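You operate a simulated robot arm through the tools that you are given. There is no shell and no other tool.

You run a simulated robot arm. Do the job below in one go: nothing can be reset, and whatever is moved stays where it is left.

## Task
Power up the big winder, reset it, set width S and jog it.
Fine: hold the jog button down for a second or longer.

Only the result counts: the job must be done as asked and must still hold three seconds after the hand-in. Knocking over, shifting, dropping, spilling or breaking anything else fails it.

## Robot
A 7-joint arm with a two-finger gripper, on a carriage that runs on a rail from [-1.323, 0.001] to [0.457, 0] (x, y) and turns from -2.496 to 3.316 rad about z. Base frame: it is fixed where the carriage stands at the start and does not move with it; the origin is on the floor, on the carriage's upright axis, x ahead of it, y to its left, z up. Lengths are in m, angles in rad, forces in N, time in s.
With the tool pointing down near the work surface it reaches from about 0.2 to 0.74 m from the robot's upright axis, wherever it stands. Its first joint turns from -2.897 to 2.897 rad. Places, roughly: big winder [0.6, 1.1, 0.7]; panel power switch [0.8, 0.3, 1.3]. Payload 2.45 kg.
Tool frame: one jaw stands still; the origin (TCP) lies on its face and is the grasp point; the fingertips stand 0.023 m ahead of it; z points along the fingers, y is the line along which they close. The gripper opens to 0.072 m; its body begins 0.04 m behind the TCP.
Orientation is told as [roll, pitch, yaw] about the base's x, y, z axes, in that order, counted from this pose: with the fingers straight down and closing along the base's y, the tool's x points along the base's -x, its y along +y and its z along -z.

## Interface
- The arm moves only by the tool nudge_tool. Its argument "commands" is a list of rows, each an object of numbers (a shift or turn left out is 0, a gripper value left out holds the last): "dx", "dy", "dz": the shift along the tool's x, y, z in m; "rx", "ry", "rz": the turn, a rotation vector about the tool's x, y, z in degrees; "jaw": the opening, from 0 (shut) to 1 (fully open). In form: [{"dx": .., "dy": .., "dz": .., "rx": .., "ry": .., "rz": .., "jaw": ..}, ...]. A call has 1 to 20 rows; each row shifts and turns the commanded pose from where the row before left it, along the tool's axes as they then stand. A row lasts 0.2 s, in which the tool goes at most 0.05 m and 0.15 rad; a call with a longer step from one row to the next is refused whole, and so is a gripper value outside its range. A pose out of reach is approached as far as the arm can. The call stops where the force on the tool passes 90 N (or 10 N more than at its start, if that is more) or the arm is blocked; 0.2 s more then pass. The fingers move at their own pace (about 0.072 m/s each) and stop on an object; they squeeze with about 40 N. The grip force told is the motor's: it shows also when the fingers shut on nothing. Time passes only in rows, and 0.2 s behind the last, so rows that do not move let the fingers close. It gives the time, the measured TCP pose, the force on the tool (base axes), the opening and the grip force at its end, in the units of the frame above (readings bear some noise), with the torque about the TCP (base axes, N m) and any sound that the robot's microphone picked up.
- Cameras (640 x 400 px; columns grow to the right, rows downward): "scene" is now at [0.0131, 0.2434, 1.5706]; the picture's right is [0.63, -0.77, 0.00], its down [-0.21, -0.17, -0.96] and it looks along [0.75, 0.61, -0.27] (base axes); focal length 254 px, centre (320, 200). "wrist" rides on the gripper at [0.078, 0.017, -0.066] in the tool frame; the picture's right is [-0.22, 0.98, 0.00], its down [-0.56, -0.13, -0.82] and it looks along [-0.80, -0.18, 0.57] (tool axes); focal length 234 px, centre (320, 200). There is no depth. A picture from a camera that has moved, and an enlarged one, comes with that camera's place and axes in the base frame and with its lens.
- camera(camera): a new picture of that camera. No time passes.
- raise_lower(by): slides the trunk up (or, below 0, down) by that many m; the arm and the scene camera ride with it, the base frame stays. It gives what a move gives, with no picture.
- roll_base(legs): drives the robot by 1 to 6 legs, each [ahead, left, turn to the left] in m, m and rad, along the robot's own axes; the way and the turn of a leg run together, so that a leg with both is an arc; at most 1.5 m and 3.142 rad a leg. The arm and the cameras ride along, it lands a little off, and it stops where it bumps. It keeps to its track: a leg is cut to what the track allows. It gives what a move gives.
- turn_head(pan, tilt): turns the head with the scene camera to pan (to the left, within 2.705 rad either way) and tilt (down, from -0.506 to 1.204), counted from straight ahead of the robot. It gives what a move gives.
- zoom(camera, box): a new picture of the part [left, top, right, bottom] of that camera's present view, enlarged. No time passes.
- job_done(): hands the job in; it is judged then, once.

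Places have to be worked out from the pictures, the camera data and where the tool is seen. Open the gripper and draw the arm clear of the work before you hand the job in, unless the task says otherwise.

The tools are called as name(argument=value, ...) on one line, values as JSON. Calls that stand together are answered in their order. nudge_tool: Moves the arm, as the interface text tells. Its arguments: {"type":"object","properties":{"commands":{"type":"array","items":{"type":"object","properties":{"dx":{"type":"number"},"dy":{"type":"number"},"dz":{"type":"number"},"rx":{"type":"number"},"ry":{"type":"number"},"rz":{"type":"number"},"jaw":{"type":"number"}}}}},"required":["commands"]} The other tools are called the same way: raise_lower (by) moves the trunk up or down; roll_base (legs) drives the base; turn_head (pan, tilt) turns the head that bears the scene camera; camera (camera) takes a picture; zoom (camera, box) takes an enlarged picture of a part of a camera's view; job_done () hands the job in.

At the start:

```text
time: 0.0
position: [0.2407, 0.2221, 1.4551]
ee_rot: [0.0, 0.0, 0.0]
wrist_force: [0.5, 0.0, 0.5]
moment: [-0.01, -0.02, -0.02]
gripper_width: 0.072
grasp_force: 0.1
trunk travel left (down, up): [-0.53, 0.06]
robot x, y, heading: [0.0001, 0.003, 0.0]
head pan, tilt (commanded): [0.684, 0.276]
```

scene: 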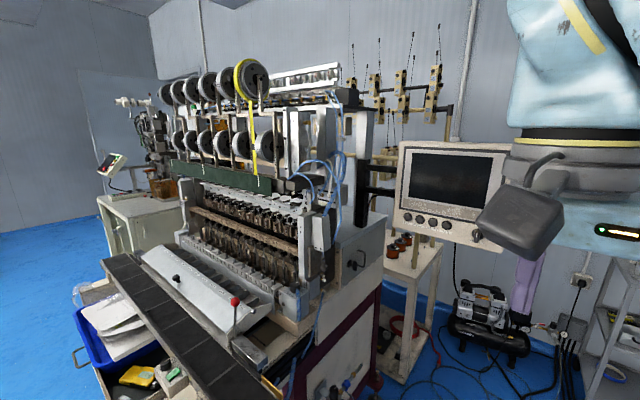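
wrist: 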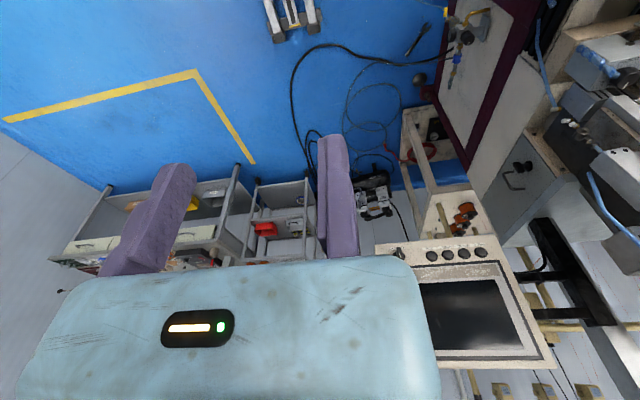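

The scene picture shows the big winder with a control panel on its right. I zoom in on the panel and on the machine front to find the controls.

zoom(camera="scene", box=[380, 130, 540, 260])

zoom(camera="scene", box=[160, 230, 400, 400])

zoom(camera="scene", box=[60, 100, 240, 220])

zoom(camera="scene", box=[60, 260, 260, 400])

```text
3.08 times, centred on (460, 195) of scene
camera zoom: at [0.0131, 0.2434, 1.5706], right [0.63, -0.77, 0.0], down [-0.21, -0.17, -0.96], along [0.75, 0.61, -0.27], focal length 781 px, centre (-111, 215)
```

zoom: 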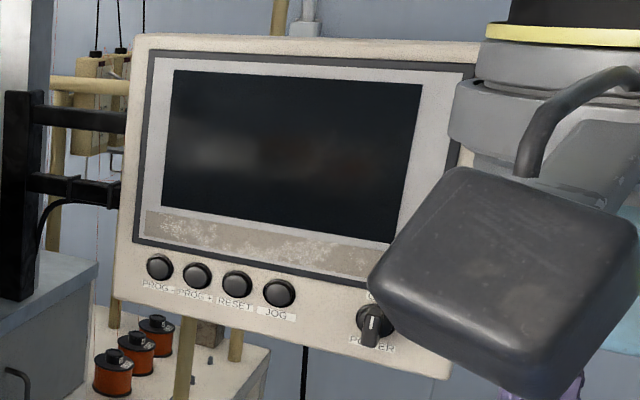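

```text
2.35 times, centred on (280, 315) of scene
camera zoom: at [0.0131, 0.2434, 1.5706], right [0.63, -0.77, 0.0], down [-0.21, -0.17, -0.96], along [0.75, 0.61, -0.27], focal length 597 px, centre (414, -71)
```

zoom: 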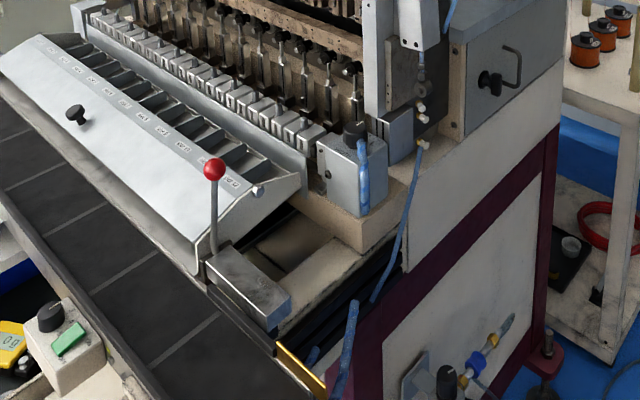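

```text
3.33 times, centred on (150, 160) of scene
camera zoom: at [0.0131, 0.2434, 1.5706], right [0.63, -0.77, 0.0], down [-0.21, -0.17, -0.96], along [0.75, 0.61, -0.27], focal length 846 px, centre (887, 333)
```

zoom: 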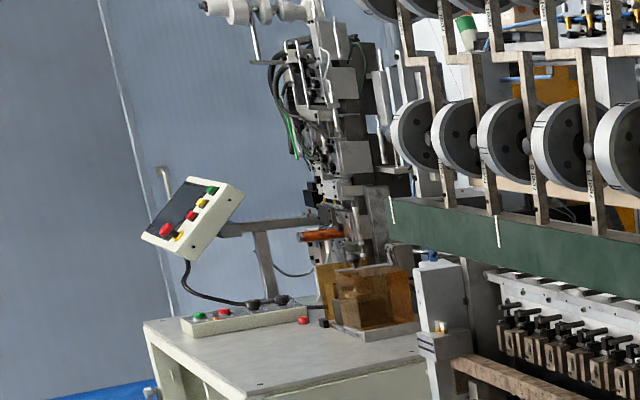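

```text
2.86 times, centred on (160, 330) of scene
camera zoom: at [0.0131, 0.2434, 1.5706], right [0.63, -0.77, 0.0], down [-0.21, -0.17, -0.96], along [0.75, 0.61, -0.27], focal length 725 px, centre (777, -171)
```

zoom: 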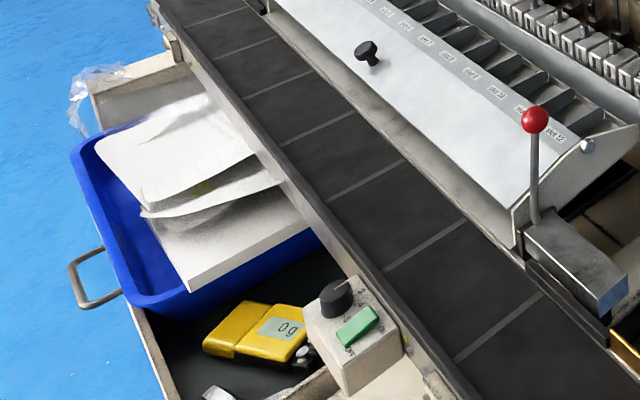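

The panel has PROG 1, PROG 2, RESET, JOG and a POWER rotary switch. I still need the width selector, so I zoom in on the candidate knobs.

zoom(camera="scene", box=[270, 260, 350, 310])

zoom(camera="scene", box=[150, 340, 230, 400])

zoom(camera="scene", box=[130, 240, 290, 350])

zoom(camera="scene", box=[390, 200, 500, 250])

zoom(camera="scene", box=[290, 340, 390, 400])

```text
8.00 times, centred on (310, 285) of scene
camera zoom: at [0.0131, 0.2434, 1.5706], right [0.63, -0.77, 0.0], down [-0.21, -0.17, -0.96], along [0.75, 0.61, -0.27], focal length 2031 px, centre (400, -480)
```

zoom: 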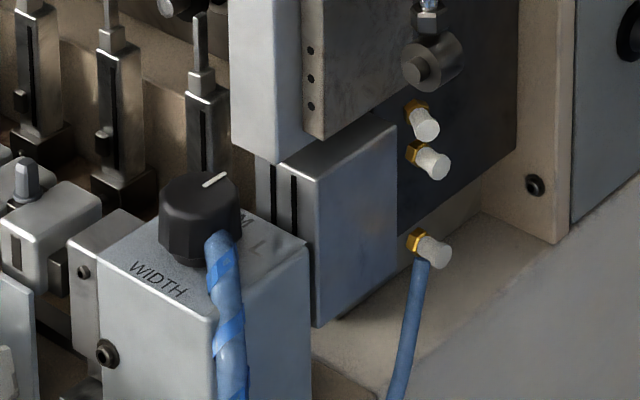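

```text
6.67 times, centred on (190, 370) of scene
camera zoom: at [0.0131, 0.2434, 1.5706], right [0.63, -0.77, 0.0], down [-0.21, -0.17, -0.96], along [0.75, 0.61, -0.27], focal length 1692 px, centre (1187, -933)
```

zoom: 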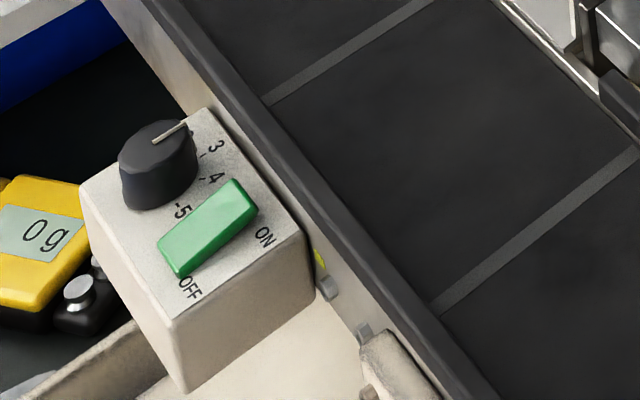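

```text
3.64 times, centred on (210, 295) of scene
camera zoom: at [0.0131, 0.2434, 1.5706], right [0.63, -0.77, 0.0], down [-0.21, -0.17, -0.96], along [0.75, 0.61, -0.27], focal length 923 px, centre (720, -146)
```

zoom: 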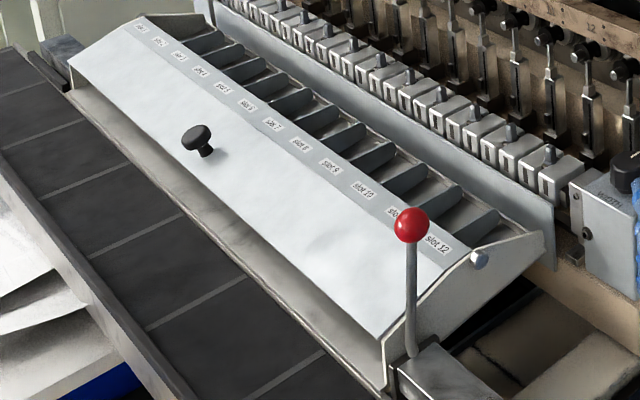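

```text
5.82 times, centred on (445, 225) of scene
camera zoom: at [0.0131, 0.2434, 1.5706], right [0.63, -0.77, 0.0], down [-0.21, -0.17, -0.96], along [0.75, 0.61, -0.27], focal length 1477 px, centre (-407, 54)
```

zoom: 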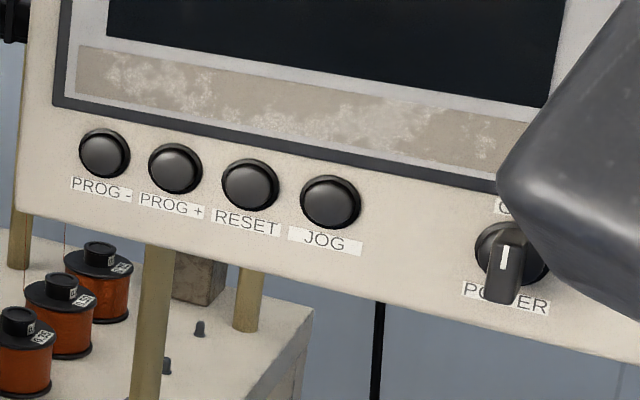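

```text
6.40 times, centred on (340, 370) of scene
camera zoom: at [0.0131, 0.2434, 1.5706], right [0.63, -0.77, 0.0], down [-0.21, -0.17, -0.96], along [0.75, 0.61, -0.27], focal length 1625 px, centre (192, -888)
```

zoom: 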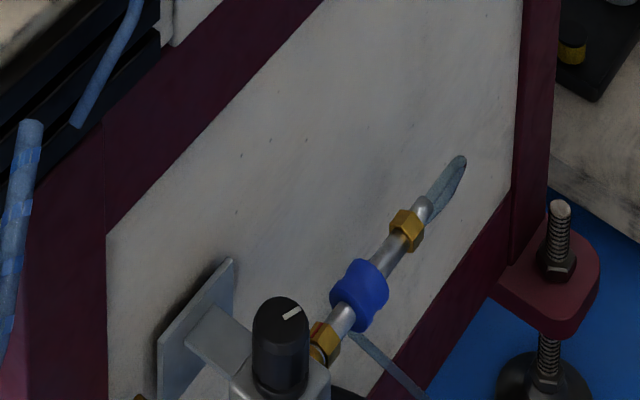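

The WIDTH knob (S/M/L) sits on a box at the right end of the machine, with a blue hose in front of it. I look for second views to triangulate, starting with zooms of the wrist camera.

zoom(camera="wrist", box=[370, 230, 530, 330])

zoom(camera="wrist", box=[480, 20, 640, 260])

```text
4.00 times, centred on (450, 280) of wrist
camera zoom: at [0.1656, 0.2397, 1.5213], right [0.22, 0.98, 0.0], down [0.56, -0.13, 0.82], along [0.8, -0.18, -0.57], focal length 937 px, centre (-200, -120)
```

zoom: 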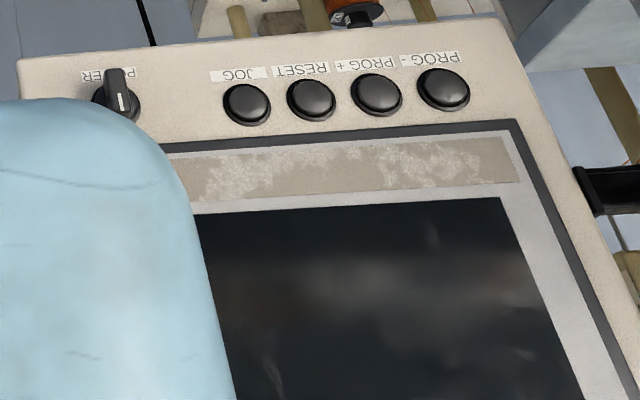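

```text
1.67 times, centred on (560, 140) of wrist
camera zoom: at [0.1656, 0.2397, 1.5213], right [0.22, 0.98, 0.0], down [0.56, -0.13, 0.82], along [0.8, -0.18, -0.57], focal length 390 px, centre (-80, 300)
```

zoom: 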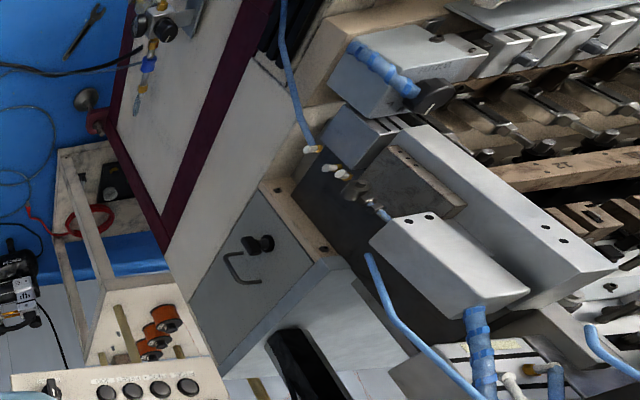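

From the two views, the WIDTH knob triangulates to about [0.515, 0.755, 1.087] and the POWER switch to about [0.8, 0.32, 1.28]. I bring the tool forward a bit and pitch it to point ahead at the panel, so the wrist camera gives another view.

nudge_tool(commands=[{"dx": -0.04}, {"dx": -0.04}, {"dx": -0.04}, {"dx": -0.04}, {"ry": -8}, {"ry": -8}, {"ry": -8}, {"ry": -8}, {"ry": -8}])

camera(camera="wrist")

camera(camera="scene")

```text
time: 2.0
position: [0.3846, 0.2173, 1.4421]
ee_rot: [0.002, -0.701, -0.002]
wrist_force: [-0.4, -0.8, 0.0]
moment: [-0.01, -0.01, -0.01]
gripper_width: 0.0717
grasp_force: 0.0
out of reach, approached as far as the arm can: row 2, 3, 4
trunk travel left (down, up): [-0.53, 0.06]
robot x, y, heading: [-0.0005, -0.003, 0.001]
head pan, tilt (commanded): [0.684, 0.276]
```

```text
taken
camera wrist: at [0.2839, 0.2343, 1.4414], right [0.17, 0.98, 0.14], down [-0.1, -0.13, 0.99], along [0.98, -0.18, 0.08], focal length 234 px, centre (320, 200)
```

wrist: 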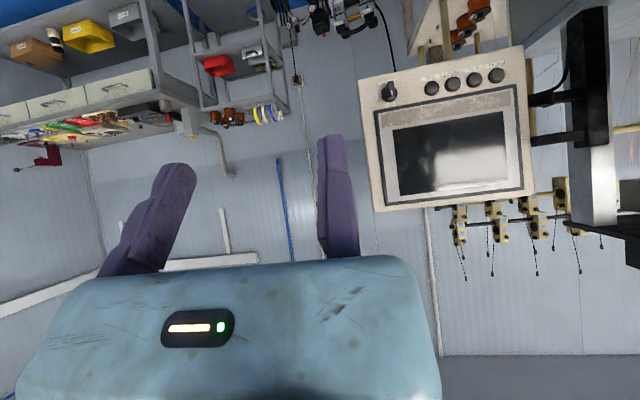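

```text
taken
camera scene: at [0.0129, 0.2434, 1.5707], right [0.63, -0.77, 0.0], down [-0.21, -0.17, -0.96], along [0.75, 0.61, -0.27], focal length 254 px, centre (320, 200)
```

scene: 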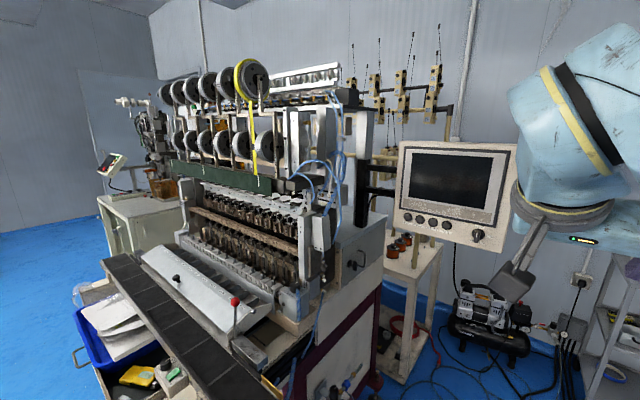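

Now the panel is unobstructed in both cameras. I zoom in on it in both for triangulation.

zoom(camera="scene", box=[390, 135, 530, 255])

zoom(camera="wrist", box=[350, 40, 550, 220])

zoom(camera="scene", box=[460, 215, 500, 250])

```text
3.33 times, centred on (460, 195) of scene
camera zoom: at [0.0129, 0.2434, 1.5707], right [0.63, -0.77, 0.0], down [-0.21, -0.17, -0.96], along [0.75, 0.61, -0.27], focal length 846 px, centre (-147, 217)
```

zoom: 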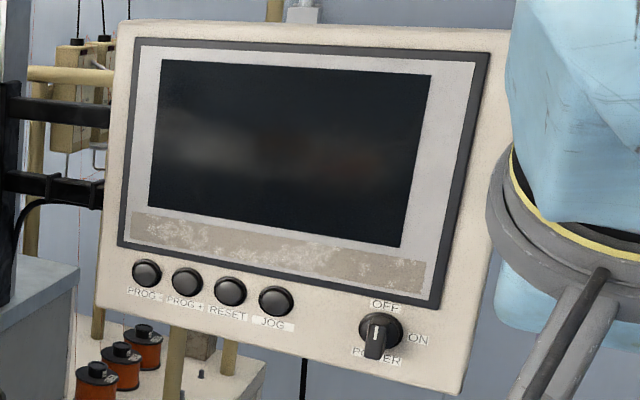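

```text
2.22 times, centred on (450, 130) of wrist
camera zoom: at [0.2839, 0.2343, 1.4414], right [0.17, 0.98, 0.14], down [-0.1, -0.13, 0.99], along [0.98, -0.18, 0.08], focal length 520 px, centre (31, 356)
```

zoom: 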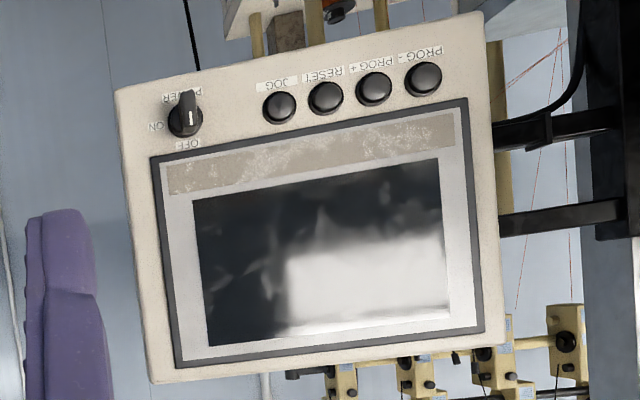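

```text
11.43 times, centred on (480, 232) of scene
camera zoom: at [0.0129, 0.2434, 1.5707], right [0.63, -0.77, 0.0], down [-0.21, -0.17, -0.96], along [0.75, 0.61, -0.27], focal length 2901 px, centre (-1509, -171)
```

zoom: 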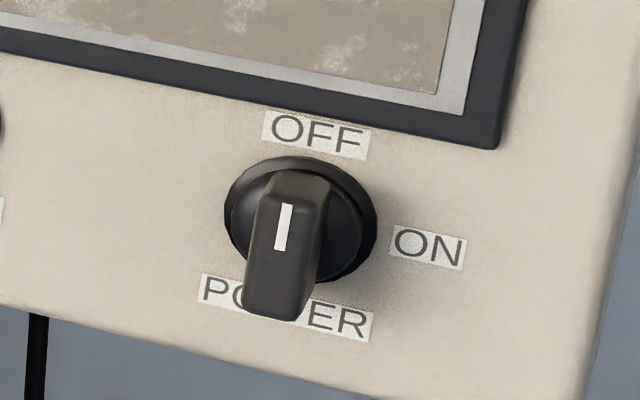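

Triangulation puts the panel nearly vertical at x≈0.83, facing -x: POWER ≈[0.838,0.320,1.272], JOG ≈[0.84,0.406,1.278], with buttons about 0.039 apart. POWER must turn clockwise 90° (OFF on top, ON at right). I drive 0.2 m ahead for reach.

roll_base(legs=[[0.2, 0, 0]])

camera(camera="scene")

camera(camera="wrist")

```text
time: 3.6
position: [0.5809, 0.2183, 1.4415]
ee_rot: [-0.001, -0.698, -0.001]
wrist_force: [-0.3, -0.3, -0.2]
moment: [0.0, 0.03, 0.03]
gripper_width: 0.0717
grasp_force: 0.1
trunk travel left (down, up): [-0.53, 0.06]
robot x, y, heading: [0.1998, 0.0005, 0.003]
head pan, tilt (commanded): [0.684, 0.276]
```

```text
taken
camera scene: at [0.2102, 0.2433, 1.5706], right [0.63, -0.77, 0.0], down [-0.21, -0.17, -0.96], along [0.74, 0.61, -0.27], focal length 254 px, centre (320, 200)
```

scene: 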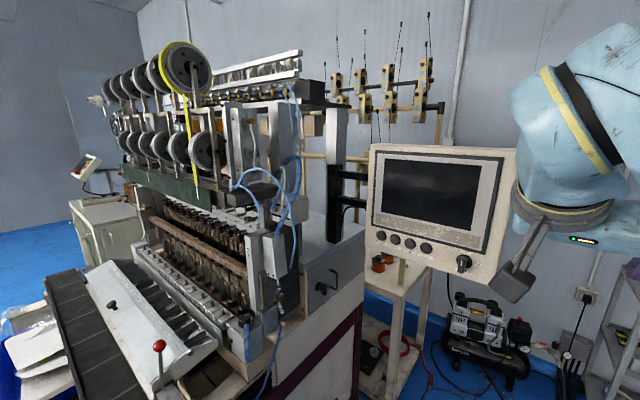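

```text
taken
camera wrist: at [0.4811, 0.2345, 1.4414], right [0.17, 0.98, 0.14], down [-0.1, -0.13, 0.99], along [0.98, -0.18, 0.07], focal length 234 px, centre (320, 200)
```

wrist: 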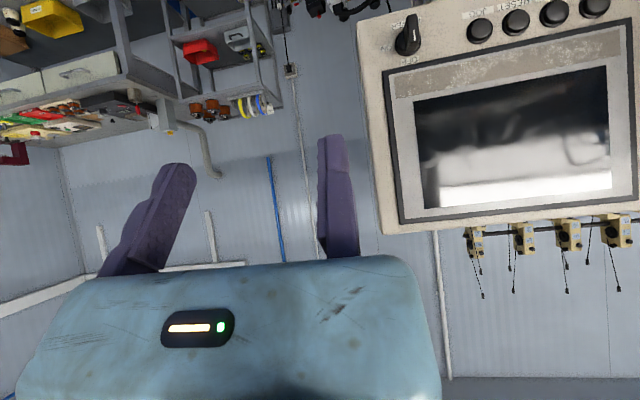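

The base moved as intended. I zoom in on the WIDTH knob and the panel from the new viewpoint.

zoom(camera="scene", box=[210, 290, 300, 350])

zoom(camera="scene", box=[360, 140, 520, 290])

zoom(camera="wrist", box=[350, 0, 640, 240])

```text
6.67 times, centred on (255, 320) of scene
camera zoom: at [0.2102, 0.2433, 1.5706], right [0.63, -0.77, 0.0], down [-0.21, -0.17, -0.96], along [0.74, 0.61, -0.27], focal length 1692 px, centre (753, -600)
```

zoom: 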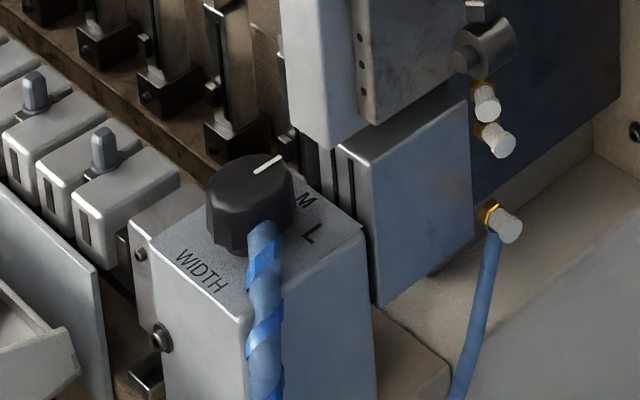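

```text
2.67 times, centred on (440, 215) of scene
camera zoom: at [0.2102, 0.2433, 1.5706], right [0.63, -0.77, 0.0], down [-0.21, -0.17, -0.96], along [0.74, 0.61, -0.27], focal length 677 px, centre (0, 160)
```

zoom: 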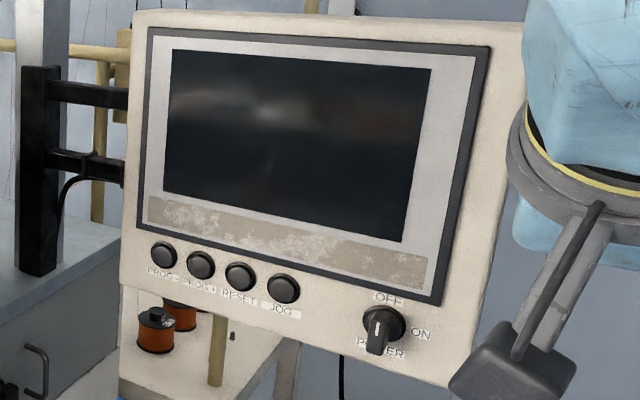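

```text
1.67 times, centred on (495, 120) of wrist
camera zoom: at [0.4811, 0.2345, 1.4414], right [0.17, 0.98, 0.14], down [-0.1, -0.13, 0.99], along [0.98, -0.18, 0.07], focal length 390 px, centre (28, 333)
```

zoom: 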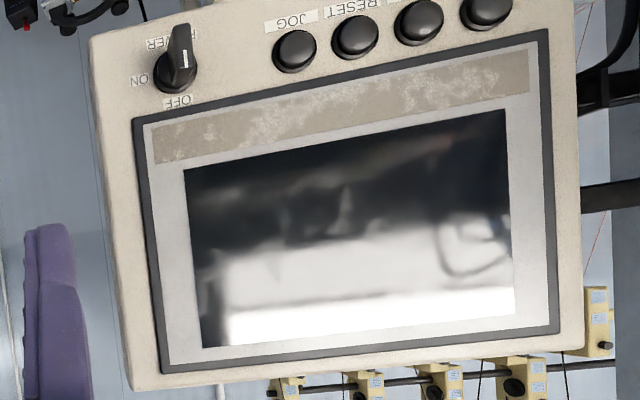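

Combining views gives POWER ≈[0.82,0.319,1.279], JOG ≈[0.819,0.402,1.284] and PROG- ≈[0.824,0.526,1.283], so the panel faces straight along -x. I pitch the tool the rest of the way to horizontal and look again.

nudge_tool(commands=[{"ry": -8.3}, {"ry": -8.3}, {"ry": -8.3}, {"ry": -8.3}, {"ry": -8.4}, {"ry": -8.4}, {}])

camera(camera="wrist")

camera(camera="scene")

```text
time: 5.2
position: [0.5817, 0.2182, 1.4406]
ee_rot: [-2.696, -1.569, 2.699]
wrist_force: [-0.1, -0.3, -0.3]
moment: [0.01, -0.03, 0.02]
gripper_width: 0.0721
grasp_force: 0.0
trunk travel left (down, up): [-0.53, 0.06]
robot x, y, heading: [0.1985, -0.0024, 0.005]
head pan, tilt (commanded): [0.684, 0.276]
```

```text
taken
camera wrist: at [0.517, 0.2346, 1.3625], right [0.0, 0.98, 0.22], down [-0.82, -0.13, 0.56], along [0.57, -0.18, 0.8], focal length 234 px, centre (320, 200)
```

wrist: 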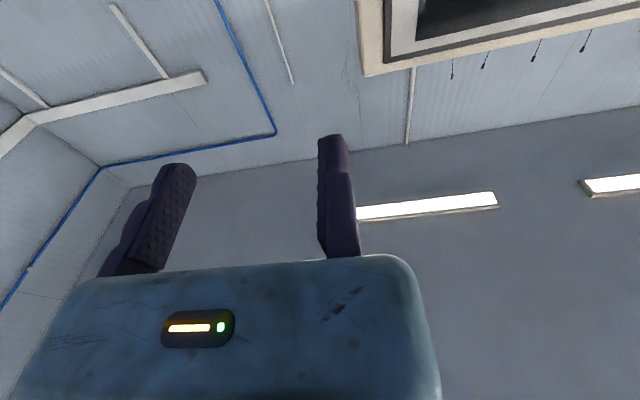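

```text
taken
camera scene: at [0.2098, 0.2434, 1.5706], right [0.63, -0.77, 0.0], down [-0.21, -0.17, -0.96], along [0.74, 0.61, -0.27], focal length 254 px, centre (320, 200)
```

scene: 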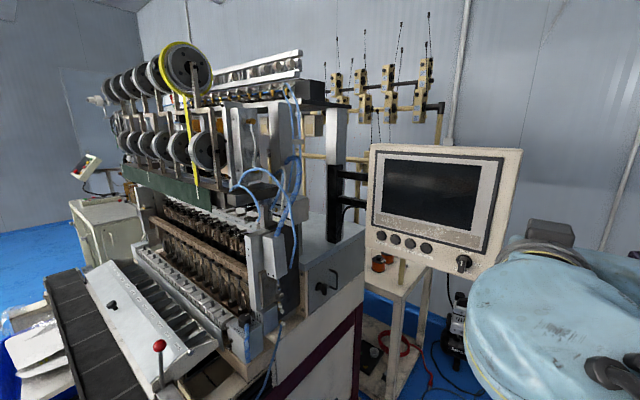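

The tool now points along +x. I test in free air whether the wrist can turn +90° about the tool axis, since the POWER switch needs that.

nudge_tool(commands=[{"rz": 8.2}, {"rz": 8.2}, {"rz": 8.2}, {"rz": 8.2}, {"rz": 8.2}, {"rz": 8.2}, {"rz": 8.2}, {"rz": 8.2}, {"rz": 8.2}, {"rz": 8.2}, {"rz": 8}, {}])

camera(camera="wrist")

camera(camera="scene")

```text
time: 7.8
position: [0.5815, 0.2146, 1.4435]
ee_rot: [1.572, -0.028, -1.57]
wrist_force: [0.4, -1.3, -0.6]
moment: [0.01, -0.08, 0.02]
gripper_width: 0.0719
grasp_force: 0.0
out of reach, approached as far as the arm can: row 11
trunk travel left (down, up): [-0.53, 0.06]
robot x, y, heading: [0.1992, -0.0015, 0.005]
head pan, tilt (commanded): [0.684, 0.276]
```

```text
taken
camera wrist: at [0.5167, 0.2917, 1.458], right [0.0, -0.19, 0.98], down [-0.82, -0.56, -0.11], along [0.57, -0.8, -0.16], focal length 234 px, centre (320, 200)
```

wrist: 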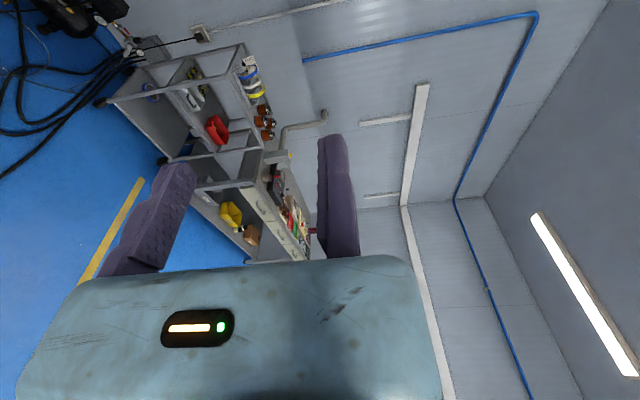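

```text
taken
camera scene: at [0.2109, 0.2418, 1.5709], right [0.63, -0.77, 0.0], down [-0.21, -0.17, -0.96], along [0.74, 0.61, -0.27], focal length 254 px, centre (320, 200)
```

scene: 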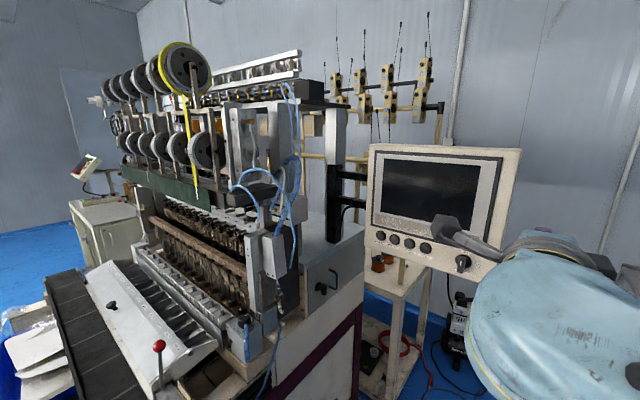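

The wrist limit is just short of +90° this way, so I turn the other way to a net -180° (camera above the fingers). That leaves plenty of room to turn the switch clockwise afterwards.

nudge_tool(commands=[{"rz": -8.5}, {"rz": -8.5}, {"rz": -8.5}, {"rz": -8.5}, {"rz": -8.5}, {"rz": -8.5}, {"rz": -8.5}, {"rz": -8.5}, {"rz": -8.5}, {"rz": -8.5}, {"rz": -8.5}, {"rz": -8.5}, {"rz": -8.5}, {"rz": -8.5}, {"rz": -8.5}, {"rz": -8.5}])

nudge_tool(commands=[{"rz": -8.5}, {"rz": -8.5}, {"rz": -8.5}, {"rz": -8.5}, {"rz": -8.5}, {"rz": -8.5}, {"rz": -8.5}, {"rz": -8.5}, {"rz": -8.5}, {"rz": -8.5}, {"rz": -8.5}, {"rz": -8.5}, {"rz": -8.5}, {"rz": -8.5}, {"rz": -8.5}, {"rz": -6.5}, {}])

camera(camera="wrist")

camera(camera="scene")

```text
time: 11.2
position: [0.5819, 0.2154, 1.442]
ee_rot: [-1.57, -0.768, 1.573]
wrist_force: [-0.5, 0.4, -0.9]
moment: [-0.03, -0.02, -0.02]
gripper_width: 0.072
grasp_force: 0.0
trunk travel left (down, up): [-0.53, 0.06]
robot x, y, heading: [0.1997, -0.0024, -0.002]
head pan, tilt (commanded): [0.684, 0.276]
```

```text
time: 14.8
position: [0.5808, 0.2154, 1.4437]
ee_rot: [1.782, 1.569, -1.358]
wrist_force: [-0.3, -0.3, 0.1]
moment: [0.0, -0.03, 0.01]
gripper_width: 0.0719
grasp_force: 0.1
trunk travel left (down, up): [-0.53, 0.06]
robot x, y, heading: [0.1998, 0.0025, 0.002]
head pan, tilt (commanded): [0.684, 0.276]
```

```text
taken
camera wrist: at [0.5161, 0.1977, 1.5215], right [0.0, -0.98, -0.22], down [-0.82, 0.12, -0.56], along [0.57, 0.18, -0.8], focal length 234 px, centre (320, 200)
```

wrist: 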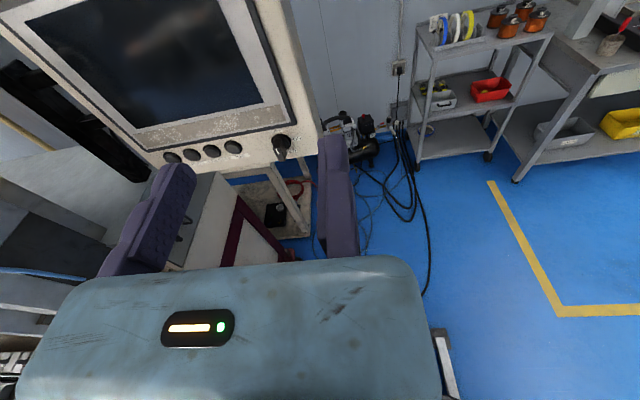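

```text
taken
camera scene: at [0.2099, 0.2433, 1.5706], right [0.63, -0.77, 0.0], down [-0.21, -0.17, -0.96], along [0.74, 0.61, -0.27], focal length 254 px, centre (320, 200)
```

scene: 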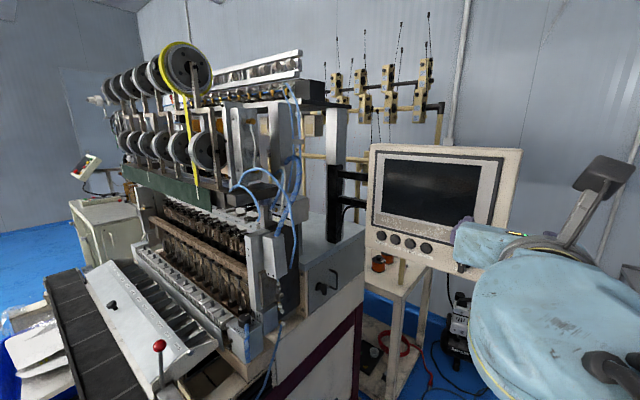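

The camera is now above the fingers. I zoom in on the panel from this view to refine the POWER handle's position, and on the fingers' shape.

zoom(camera="wrist", box=[150, 110, 330, 200])

zoom(camera="wrist", box=[80, 110, 400, 290])

```text
3.56 times, centred on (240, 155) of wrist
camera zoom: at [0.5161, 0.1977, 1.5215], right [0.0, -0.98, -0.22], down [-0.82, 0.12, -0.56], along [0.57, 0.18, -0.8], focal length 833 px, centre (604, 360)
```

zoom: 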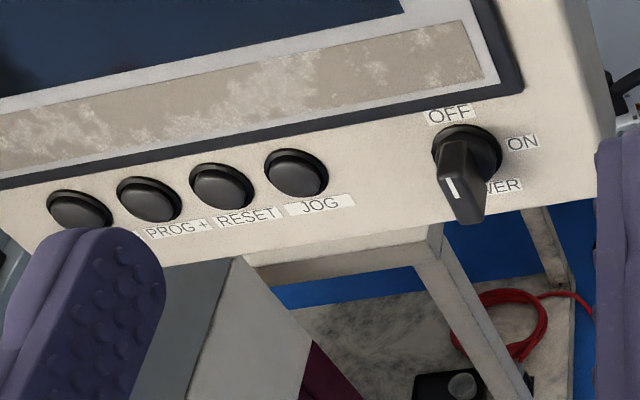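

```text
2.00 times, centred on (240, 200) of wrist
camera zoom: at [0.5161, 0.1977, 1.5215], right [0.0, -0.98, -0.22], down [-0.82, 0.12, -0.56], along [0.57, 0.18, -0.8], focal length 468 px, centre (480, 200)
```

zoom: 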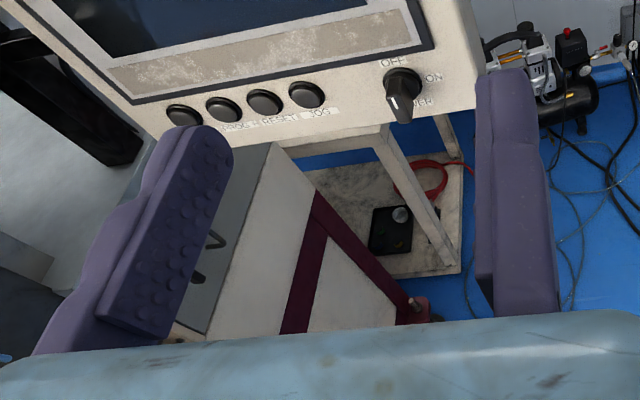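

The views agree: POWER disc ≈[0.822,0.319,1.276] with the handle protruding about 25 mm, JOG ≈[0.8195,0.4026,1.284] and RESET ≈[0.8196,0.4435,1.2845]. I move to a standoff in front of POWER with the gripper half open.

nudge_tool(commands=[{"dx": -0.0335, "dy": -0.0187, "dz": 0.0238, "jaw": 0.5}, {"dx": -0.0335, "dy": -0.0187, "dz": 0.0238}, {"dx": -0.0335, "dy": -0.0187, "dz": 0.0238}, {"dx": -0.0335, "dy": -0.0187, "dz": 0.0238}, {"dx": -0.0335, "dy": -0.0187, "dz": 0.0238}, {}])

camera(camera="wrist")

camera(camera="scene")

```text
time: 16.2
position: [0.6998, 0.3075, 1.2745]
ee_rot: [-2.385, 1.572, 0.757]
wrist_force: [0.1, 0.9, 0.1]
moment: [-0.01, 0.02, 0.02]
gripper_width: 0.036
grasp_force: 0.0
trunk travel left (down, up): [-0.53, 0.06]
robot x, y, heading: [0.1977, -0.0028, 0.003]
head pan, tilt (commanded): [0.684, 0.276]
```

```text
taken
camera wrist: at [0.6357, 0.2899, 1.3516], right [0.0, -0.98, -0.22], down [-0.82, 0.12, -0.56], along [0.57, 0.18, -0.8], focal length 234 px, centre (320, 200)
```

wrist: 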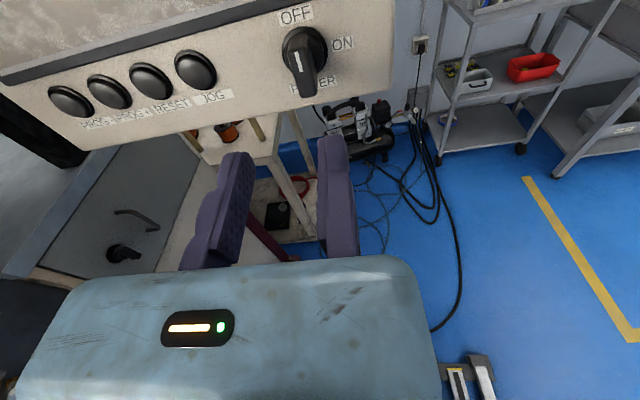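

```text
taken
camera scene: at [0.2102, 0.2438, 1.5705], right [0.63, -0.77, 0.0], down [-0.21, -0.17, -0.96], along [0.74, 0.61, -0.27], focal length 254 px, centre (320, 200)
```

scene: 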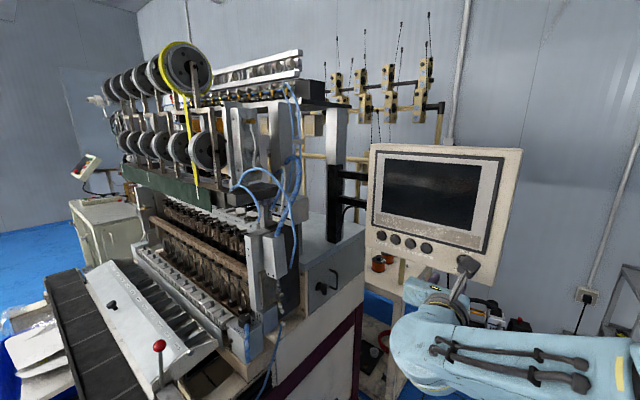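

I zoom in on the POWER handle from this close standoff.

zoom(camera="wrist", box=[250, 0, 390, 110])

zoom(camera="wrist", box=[30, 30, 250, 150])

```text
3.64 times, centred on (320, 55) of wrist
camera zoom: at [0.6357, 0.2899, 1.3516], right [0.0, -0.98, -0.22], down [-0.82, 0.12, -0.56], along [0.57, 0.18, -0.8], focal length 852 px, centre (320, 727)
```

zoom: 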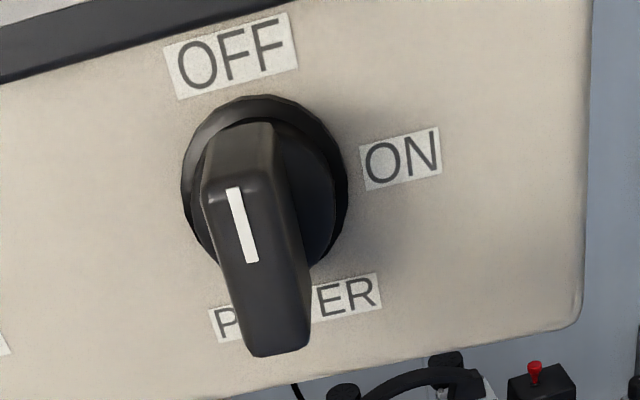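

```text
2.91 times, centred on (140, 90) of wrist
camera zoom: at [0.6357, 0.2899, 1.3516], right [0.0, -0.98, -0.22], down [-0.82, 0.12, -0.56], along [0.57, 0.18, -0.8], focal length 681 px, centre (844, 520)
```

zoom: 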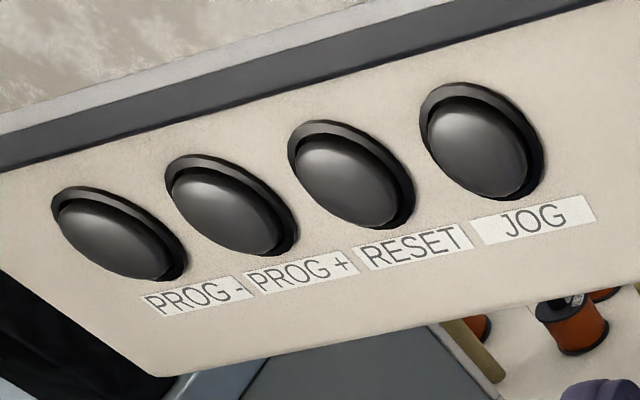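

The handle is about 12 mm wide at y≈0.312–0.324, z≈1.261–1.290, with its front at x≈0.792. I advance so the fingertips straddle it at x≈0.809.

nudge_tool(commands=[{"dz": 0.03, "dx": 0.001}, {"dz": 0.02}, {"dz": 0.018}, {"dz": 0.018}, {}])

camera(camera="wrist")

zoom(camera="scene", box=[400, 210, 540, 310])

```text
time: 17.4
position: [0.7843, 0.3108, 1.2768]
ee_rot: [-2.368, 1.57, 0.78]
wrist_force: [-16.2, -2.8, -3.4]
moment: [-0.04, 0.07, -0.13]
gripper_width: 0.036
grasp_force: 0.0
trunk travel left (down, up): [-0.53, 0.06]
robot x, y, heading: [0.1954, 0.0033, -0.002]
head pan, tilt (commanded): [0.684, 0.276]
```

```text
taken
camera wrist: at [0.7187, 0.2926, 1.3547], right [0.0, -0.98, -0.22], down [-0.82, 0.12, -0.56], along [0.57, 0.18, -0.8], focal length 234 px, centre (320, 200)
```

wrist: 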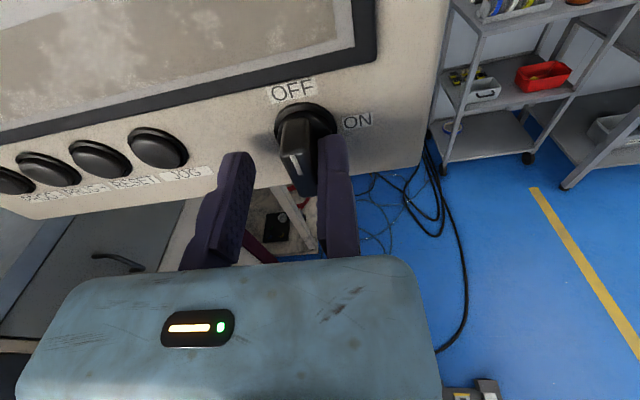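

```text
4.00 times, centred on (470, 260) of scene
camera zoom: at [0.2075, 0.243, 1.5706], right [0.63, -0.77, 0.0], down [-0.21, -0.17, -0.96], along [0.74, 0.61, -0.27], focal length 1016 px, centre (-280, -40)
```

zoom: 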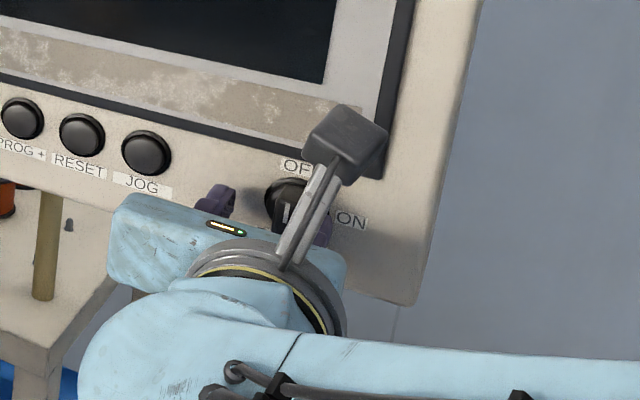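

There is contact of about 16 N along -x, so the fingertips touch the switch's base disc. I back off 4 mm and inspect the alignment.

nudge_tool(commands=[{"dz": -0.004}, {}])

zoom(camera="wrist", box=[220, 70, 400, 210])

```text
time: 18.0
position: [0.7821, 0.3085, 1.2784]
ee_rot: [-1.887, 1.57, 1.252]
wrist_force: [-0.3, -0.3, 0.8]
moment: [-0.01, 0.0, -0.02]
gripper_width: 0.0359
grasp_force: 0.1
trunk travel left (down, up): [-0.53, 0.06]
robot x, y, heading: [0.1978, -0.0017, 0.006]
head pan, tilt (commanded): [0.684, 0.276]
```

```text
2.86 times, centred on (310, 140) of wrist
camera zoom: at [0.7174, 0.2917, 1.3546], right [0.0, -0.98, -0.22], down [-0.82, 0.12, -0.56], along [0.57, 0.18, -0.8], focal length 669 px, centre (349, 371)
```

zoom: 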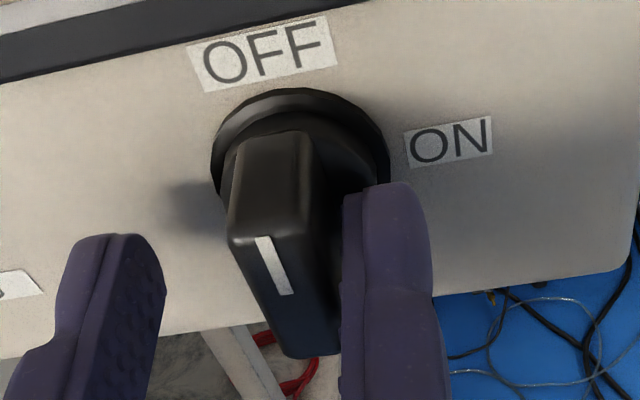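

The handle lies between the jaws with a small gap to the fixed jaw. I creep the fixed jaw toward it by 3 mm and check the force.

nudge_tool(commands=[{"dy": -0.0015}, {"dy": -0.0015}, {}])

zoom(camera="wrist", box=[220, 70, 400, 210])

```text
time: 18.8
position: [0.7797, 0.3102, 1.2775]
ee_rot: [-1.642, 1.569, 1.5]
wrist_force: [-0.2, -5.0, -1.3]
moment: [0.02, -0.02, -0.06]
gripper_width: 0.0362
grasp_force: 0.1
trunk travel left (down, up): [-0.53, 0.06]
robot x, y, heading: [0.1975, -0.0008, 0.005]
head pan, tilt (commanded): [0.684, 0.276]
```

```text
2.86 times, centred on (310, 140) of wrist
camera zoom: at [0.7167, 0.2937, 1.3547], right [0.0, -0.98, -0.22], down [-0.82, 0.13, -0.56], along [0.57, 0.18, -0.8], focal length 669 px, centre (349, 371)
```

zoom: 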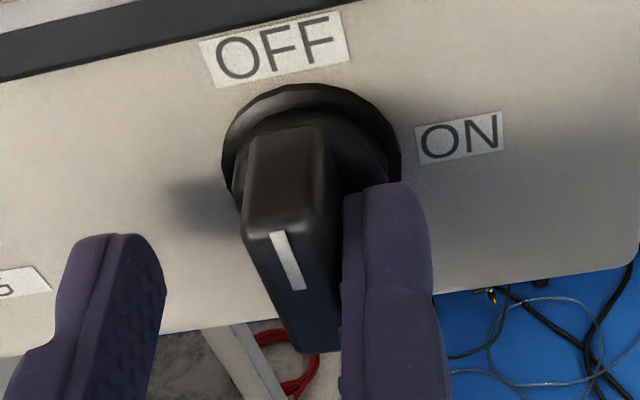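

The fixed jaw now touches the handle (about 5 N in -y). I close the gripper on it.

nudge_tool(commands=[{"jaw": 0.1}, {}, {}])

zoom(camera="wrist", box=[220, 70, 400, 210])

```text
time: 19.6
position: [0.7814, 0.3112, 1.2769]
ee_rot: [-1.601, 1.57, 1.54]
wrist_force: [1.0, -5.7, -2.5]
moment: [0.02, -0.24, -0.29]
gripper_width: 0.0129
grasp_force: 39.5
trunk travel left (down, up): [-0.53, 0.06]
robot x, y, heading: [0.1979, 0.0019, 0.007]
head pan, tilt (commanded): [0.684, 0.276]
```

```text
2.86 times, centred on (310, 140) of wrist
camera zoom: at [0.7167, 0.2937, 1.3547], right [0.0, -0.98, -0.22], down [-0.82, 0.13, -0.56], along [0.57, 0.18, -0.8], focal length 669 px, centre (349, 371)
```

zoom: 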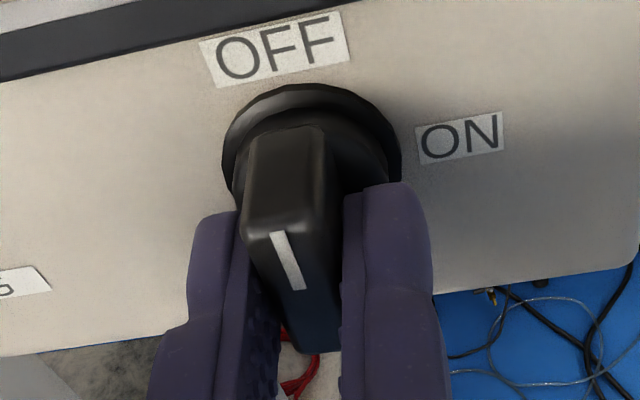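

The handle is gripped at 12.9 mm width. I turn clockwise 90° in steps, keeping the switch axis (6.5 mm from the TCP) fixed.

nudge_tool(commands=[{"dx": -0.00085, "dy": -6e-05, "rz": 7.5}, {"dx": -0.00085, "dy": -6e-05, "rz": 7.5}, {"dx": -0.00085, "dy": -6e-05, "rz": 7.5}, {"dx": -0.00085, "dy": -6e-05, "rz": 7.5}, {"dx": -0.00085, "dy": -6e-05, "rz": 7.5}, {"dx": -0.00085, "dy": -6e-05, "rz": 7.5}, {}])

zoom(camera="wrist", box=[220, 70, 400, 210])

```text
time: 21.2
position: [0.7809, 0.3144, 1.274]
ee_rot: [-1.573, 0.782, 1.571]
wrist_force: [5.4, 2.6, 8.0]
moment: [-0.01, -0.33, -0.79]
gripper_width: 0.013
grasp_force: 39.6
trunk travel left (down, up): [-0.53, 0.06]
robot x, y, heading: [0.1977, -0.0023, -0.002]
head pan, tilt (commanded): [0.684, 0.276]
```

```text
2.86 times, centred on (310, 140) of wrist
camera zoom: at [0.7168, 0.2469, 1.3154], right [0.0, -0.53, -0.85], down [-0.82, 0.48, -0.31], along [0.57, 0.69, -0.44], focal length 669 px, centre (349, 371)
```

zoom: 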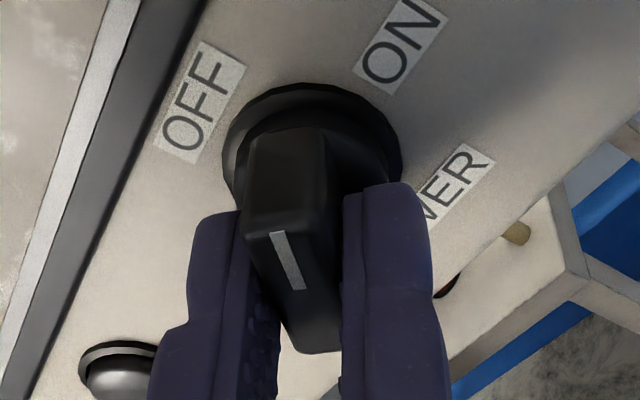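

The handle follows the gripper and is at 45° with small forces. I continue the other 45°.

nudge_tool(commands=[{"dx": -0.00085, "dy": -6e-05, "rz": 7.5}, {"dx": -0.00085, "dy": -6e-05, "rz": 7.5}, {"dx": -0.00085, "dy": -6e-05, "rz": 7.5}, {"dx": -0.00085, "dy": -6e-05, "rz": 7.5}, {"dx": -0.00085, "dy": -6e-05, "rz": 7.5}, {"dx": -0.00085, "dy": -6e-05, "rz": 7.5}, {}])

zoom(camera="wrist", box=[220, 70, 400, 210])

zoom(camera="scene", box=[360, 140, 540, 310])

```text
time: 22.8
position: [0.7809, 0.318, 1.2725]
ee_rot: [-1.573, -0.002, 1.575]
wrist_force: [10.5, 9.5, 22.2]
moment: [-0.19, 0.01, -0.12]
gripper_width: 0.0128
grasp_force: 39.7
trunk travel left (down, up): [-0.53, 0.06]
robot x, y, heading: [0.1963, -0.0015, 0.003]
head pan, tilt (commanded): [0.684, 0.276]
```

```text
2.86 times, centred on (310, 140) of wrist
camera zoom: at [0.7169, 0.2414, 1.2547], right [0.0, 0.22, -0.98], down [-0.82, 0.56, 0.12], along [0.57, 0.8, 0.18], focal length 669 px, centre (349, 371)
```

zoom: 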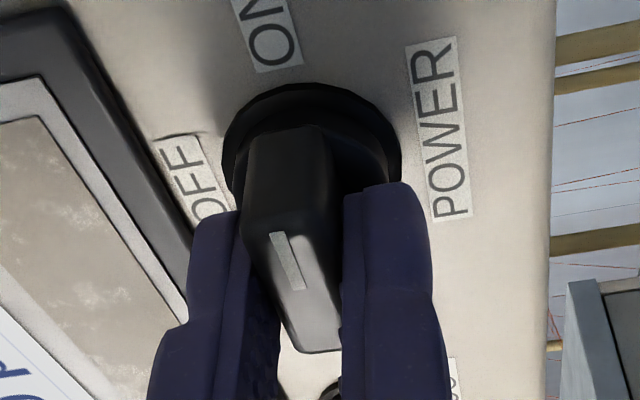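

```text
2.35 times, centred on (450, 225) of scene
camera zoom: at [0.2099, 0.2438, 1.5707], right [0.63, -0.77, 0.0], down [-0.21, -0.17, -0.96], along [0.74, 0.61, -0.27], focal length 597 px, centre (14, 141)
```

zoom: 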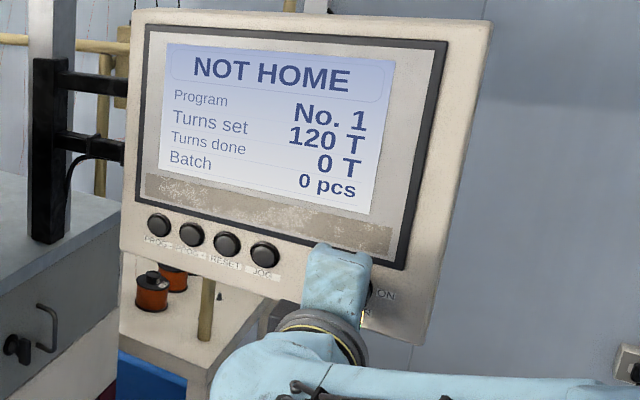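

The screen has come alive and reads "NOT HOME", so power is on. I open the gripper gently, back off and check that the switch stays at ON.

nudge_tool(commands=[{"jaw": 0.45}, {}, {"dz": -0.02}, {"dz": -0.03}, {"dz": -0.03}, {}])

camera(camera="wrist")

zoom(camera="scene", box=[360, 140, 540, 310])

```text
time: 24.2
position: [0.7001, 0.3168, 1.2688]
ee_rot: [-1.57, 0.0, 1.571]
wrist_force: [0.1, 0.5, 0.1]
moment: [0.01, -0.03, 0.0]
gripper_width: 0.0322
grasp_force: 0.1
trunk travel left (down, up): [-0.53, 0.06]
robot x, y, heading: [0.202, -0.0004, 0.004]
head pan, tilt (commanded): [0.684, 0.276]
```

```text
taken
camera wrist: at [0.6362, 0.2401, 1.252], right [0.0, 0.22, -0.98], down [-0.82, 0.56, 0.12], along [0.57, 0.8, 0.18], focal length 234 px, centre (320, 200)
```

wrist: 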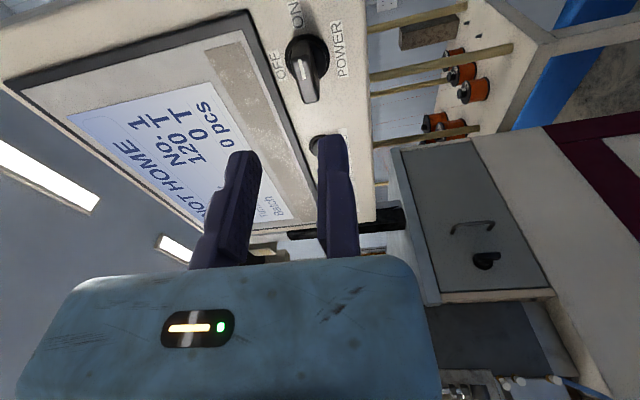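

```text
2.35 times, centred on (450, 225) of scene
camera zoom: at [0.2097, 0.2433, 1.5706], right [0.63, -0.77, 0.0], down [-0.21, -0.17, -0.96], along [0.74, 0.61, -0.27], focal length 597 px, centre (14, 141)
```

zoom: 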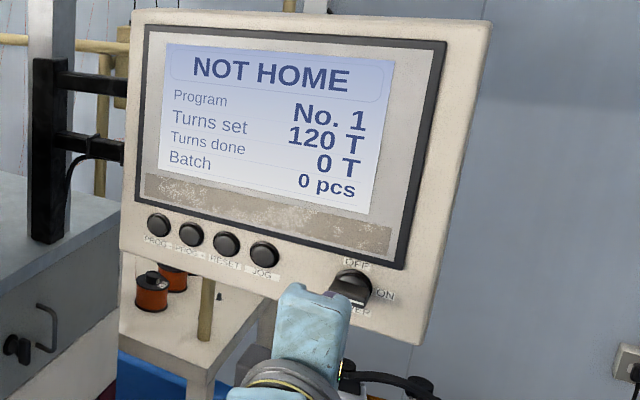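

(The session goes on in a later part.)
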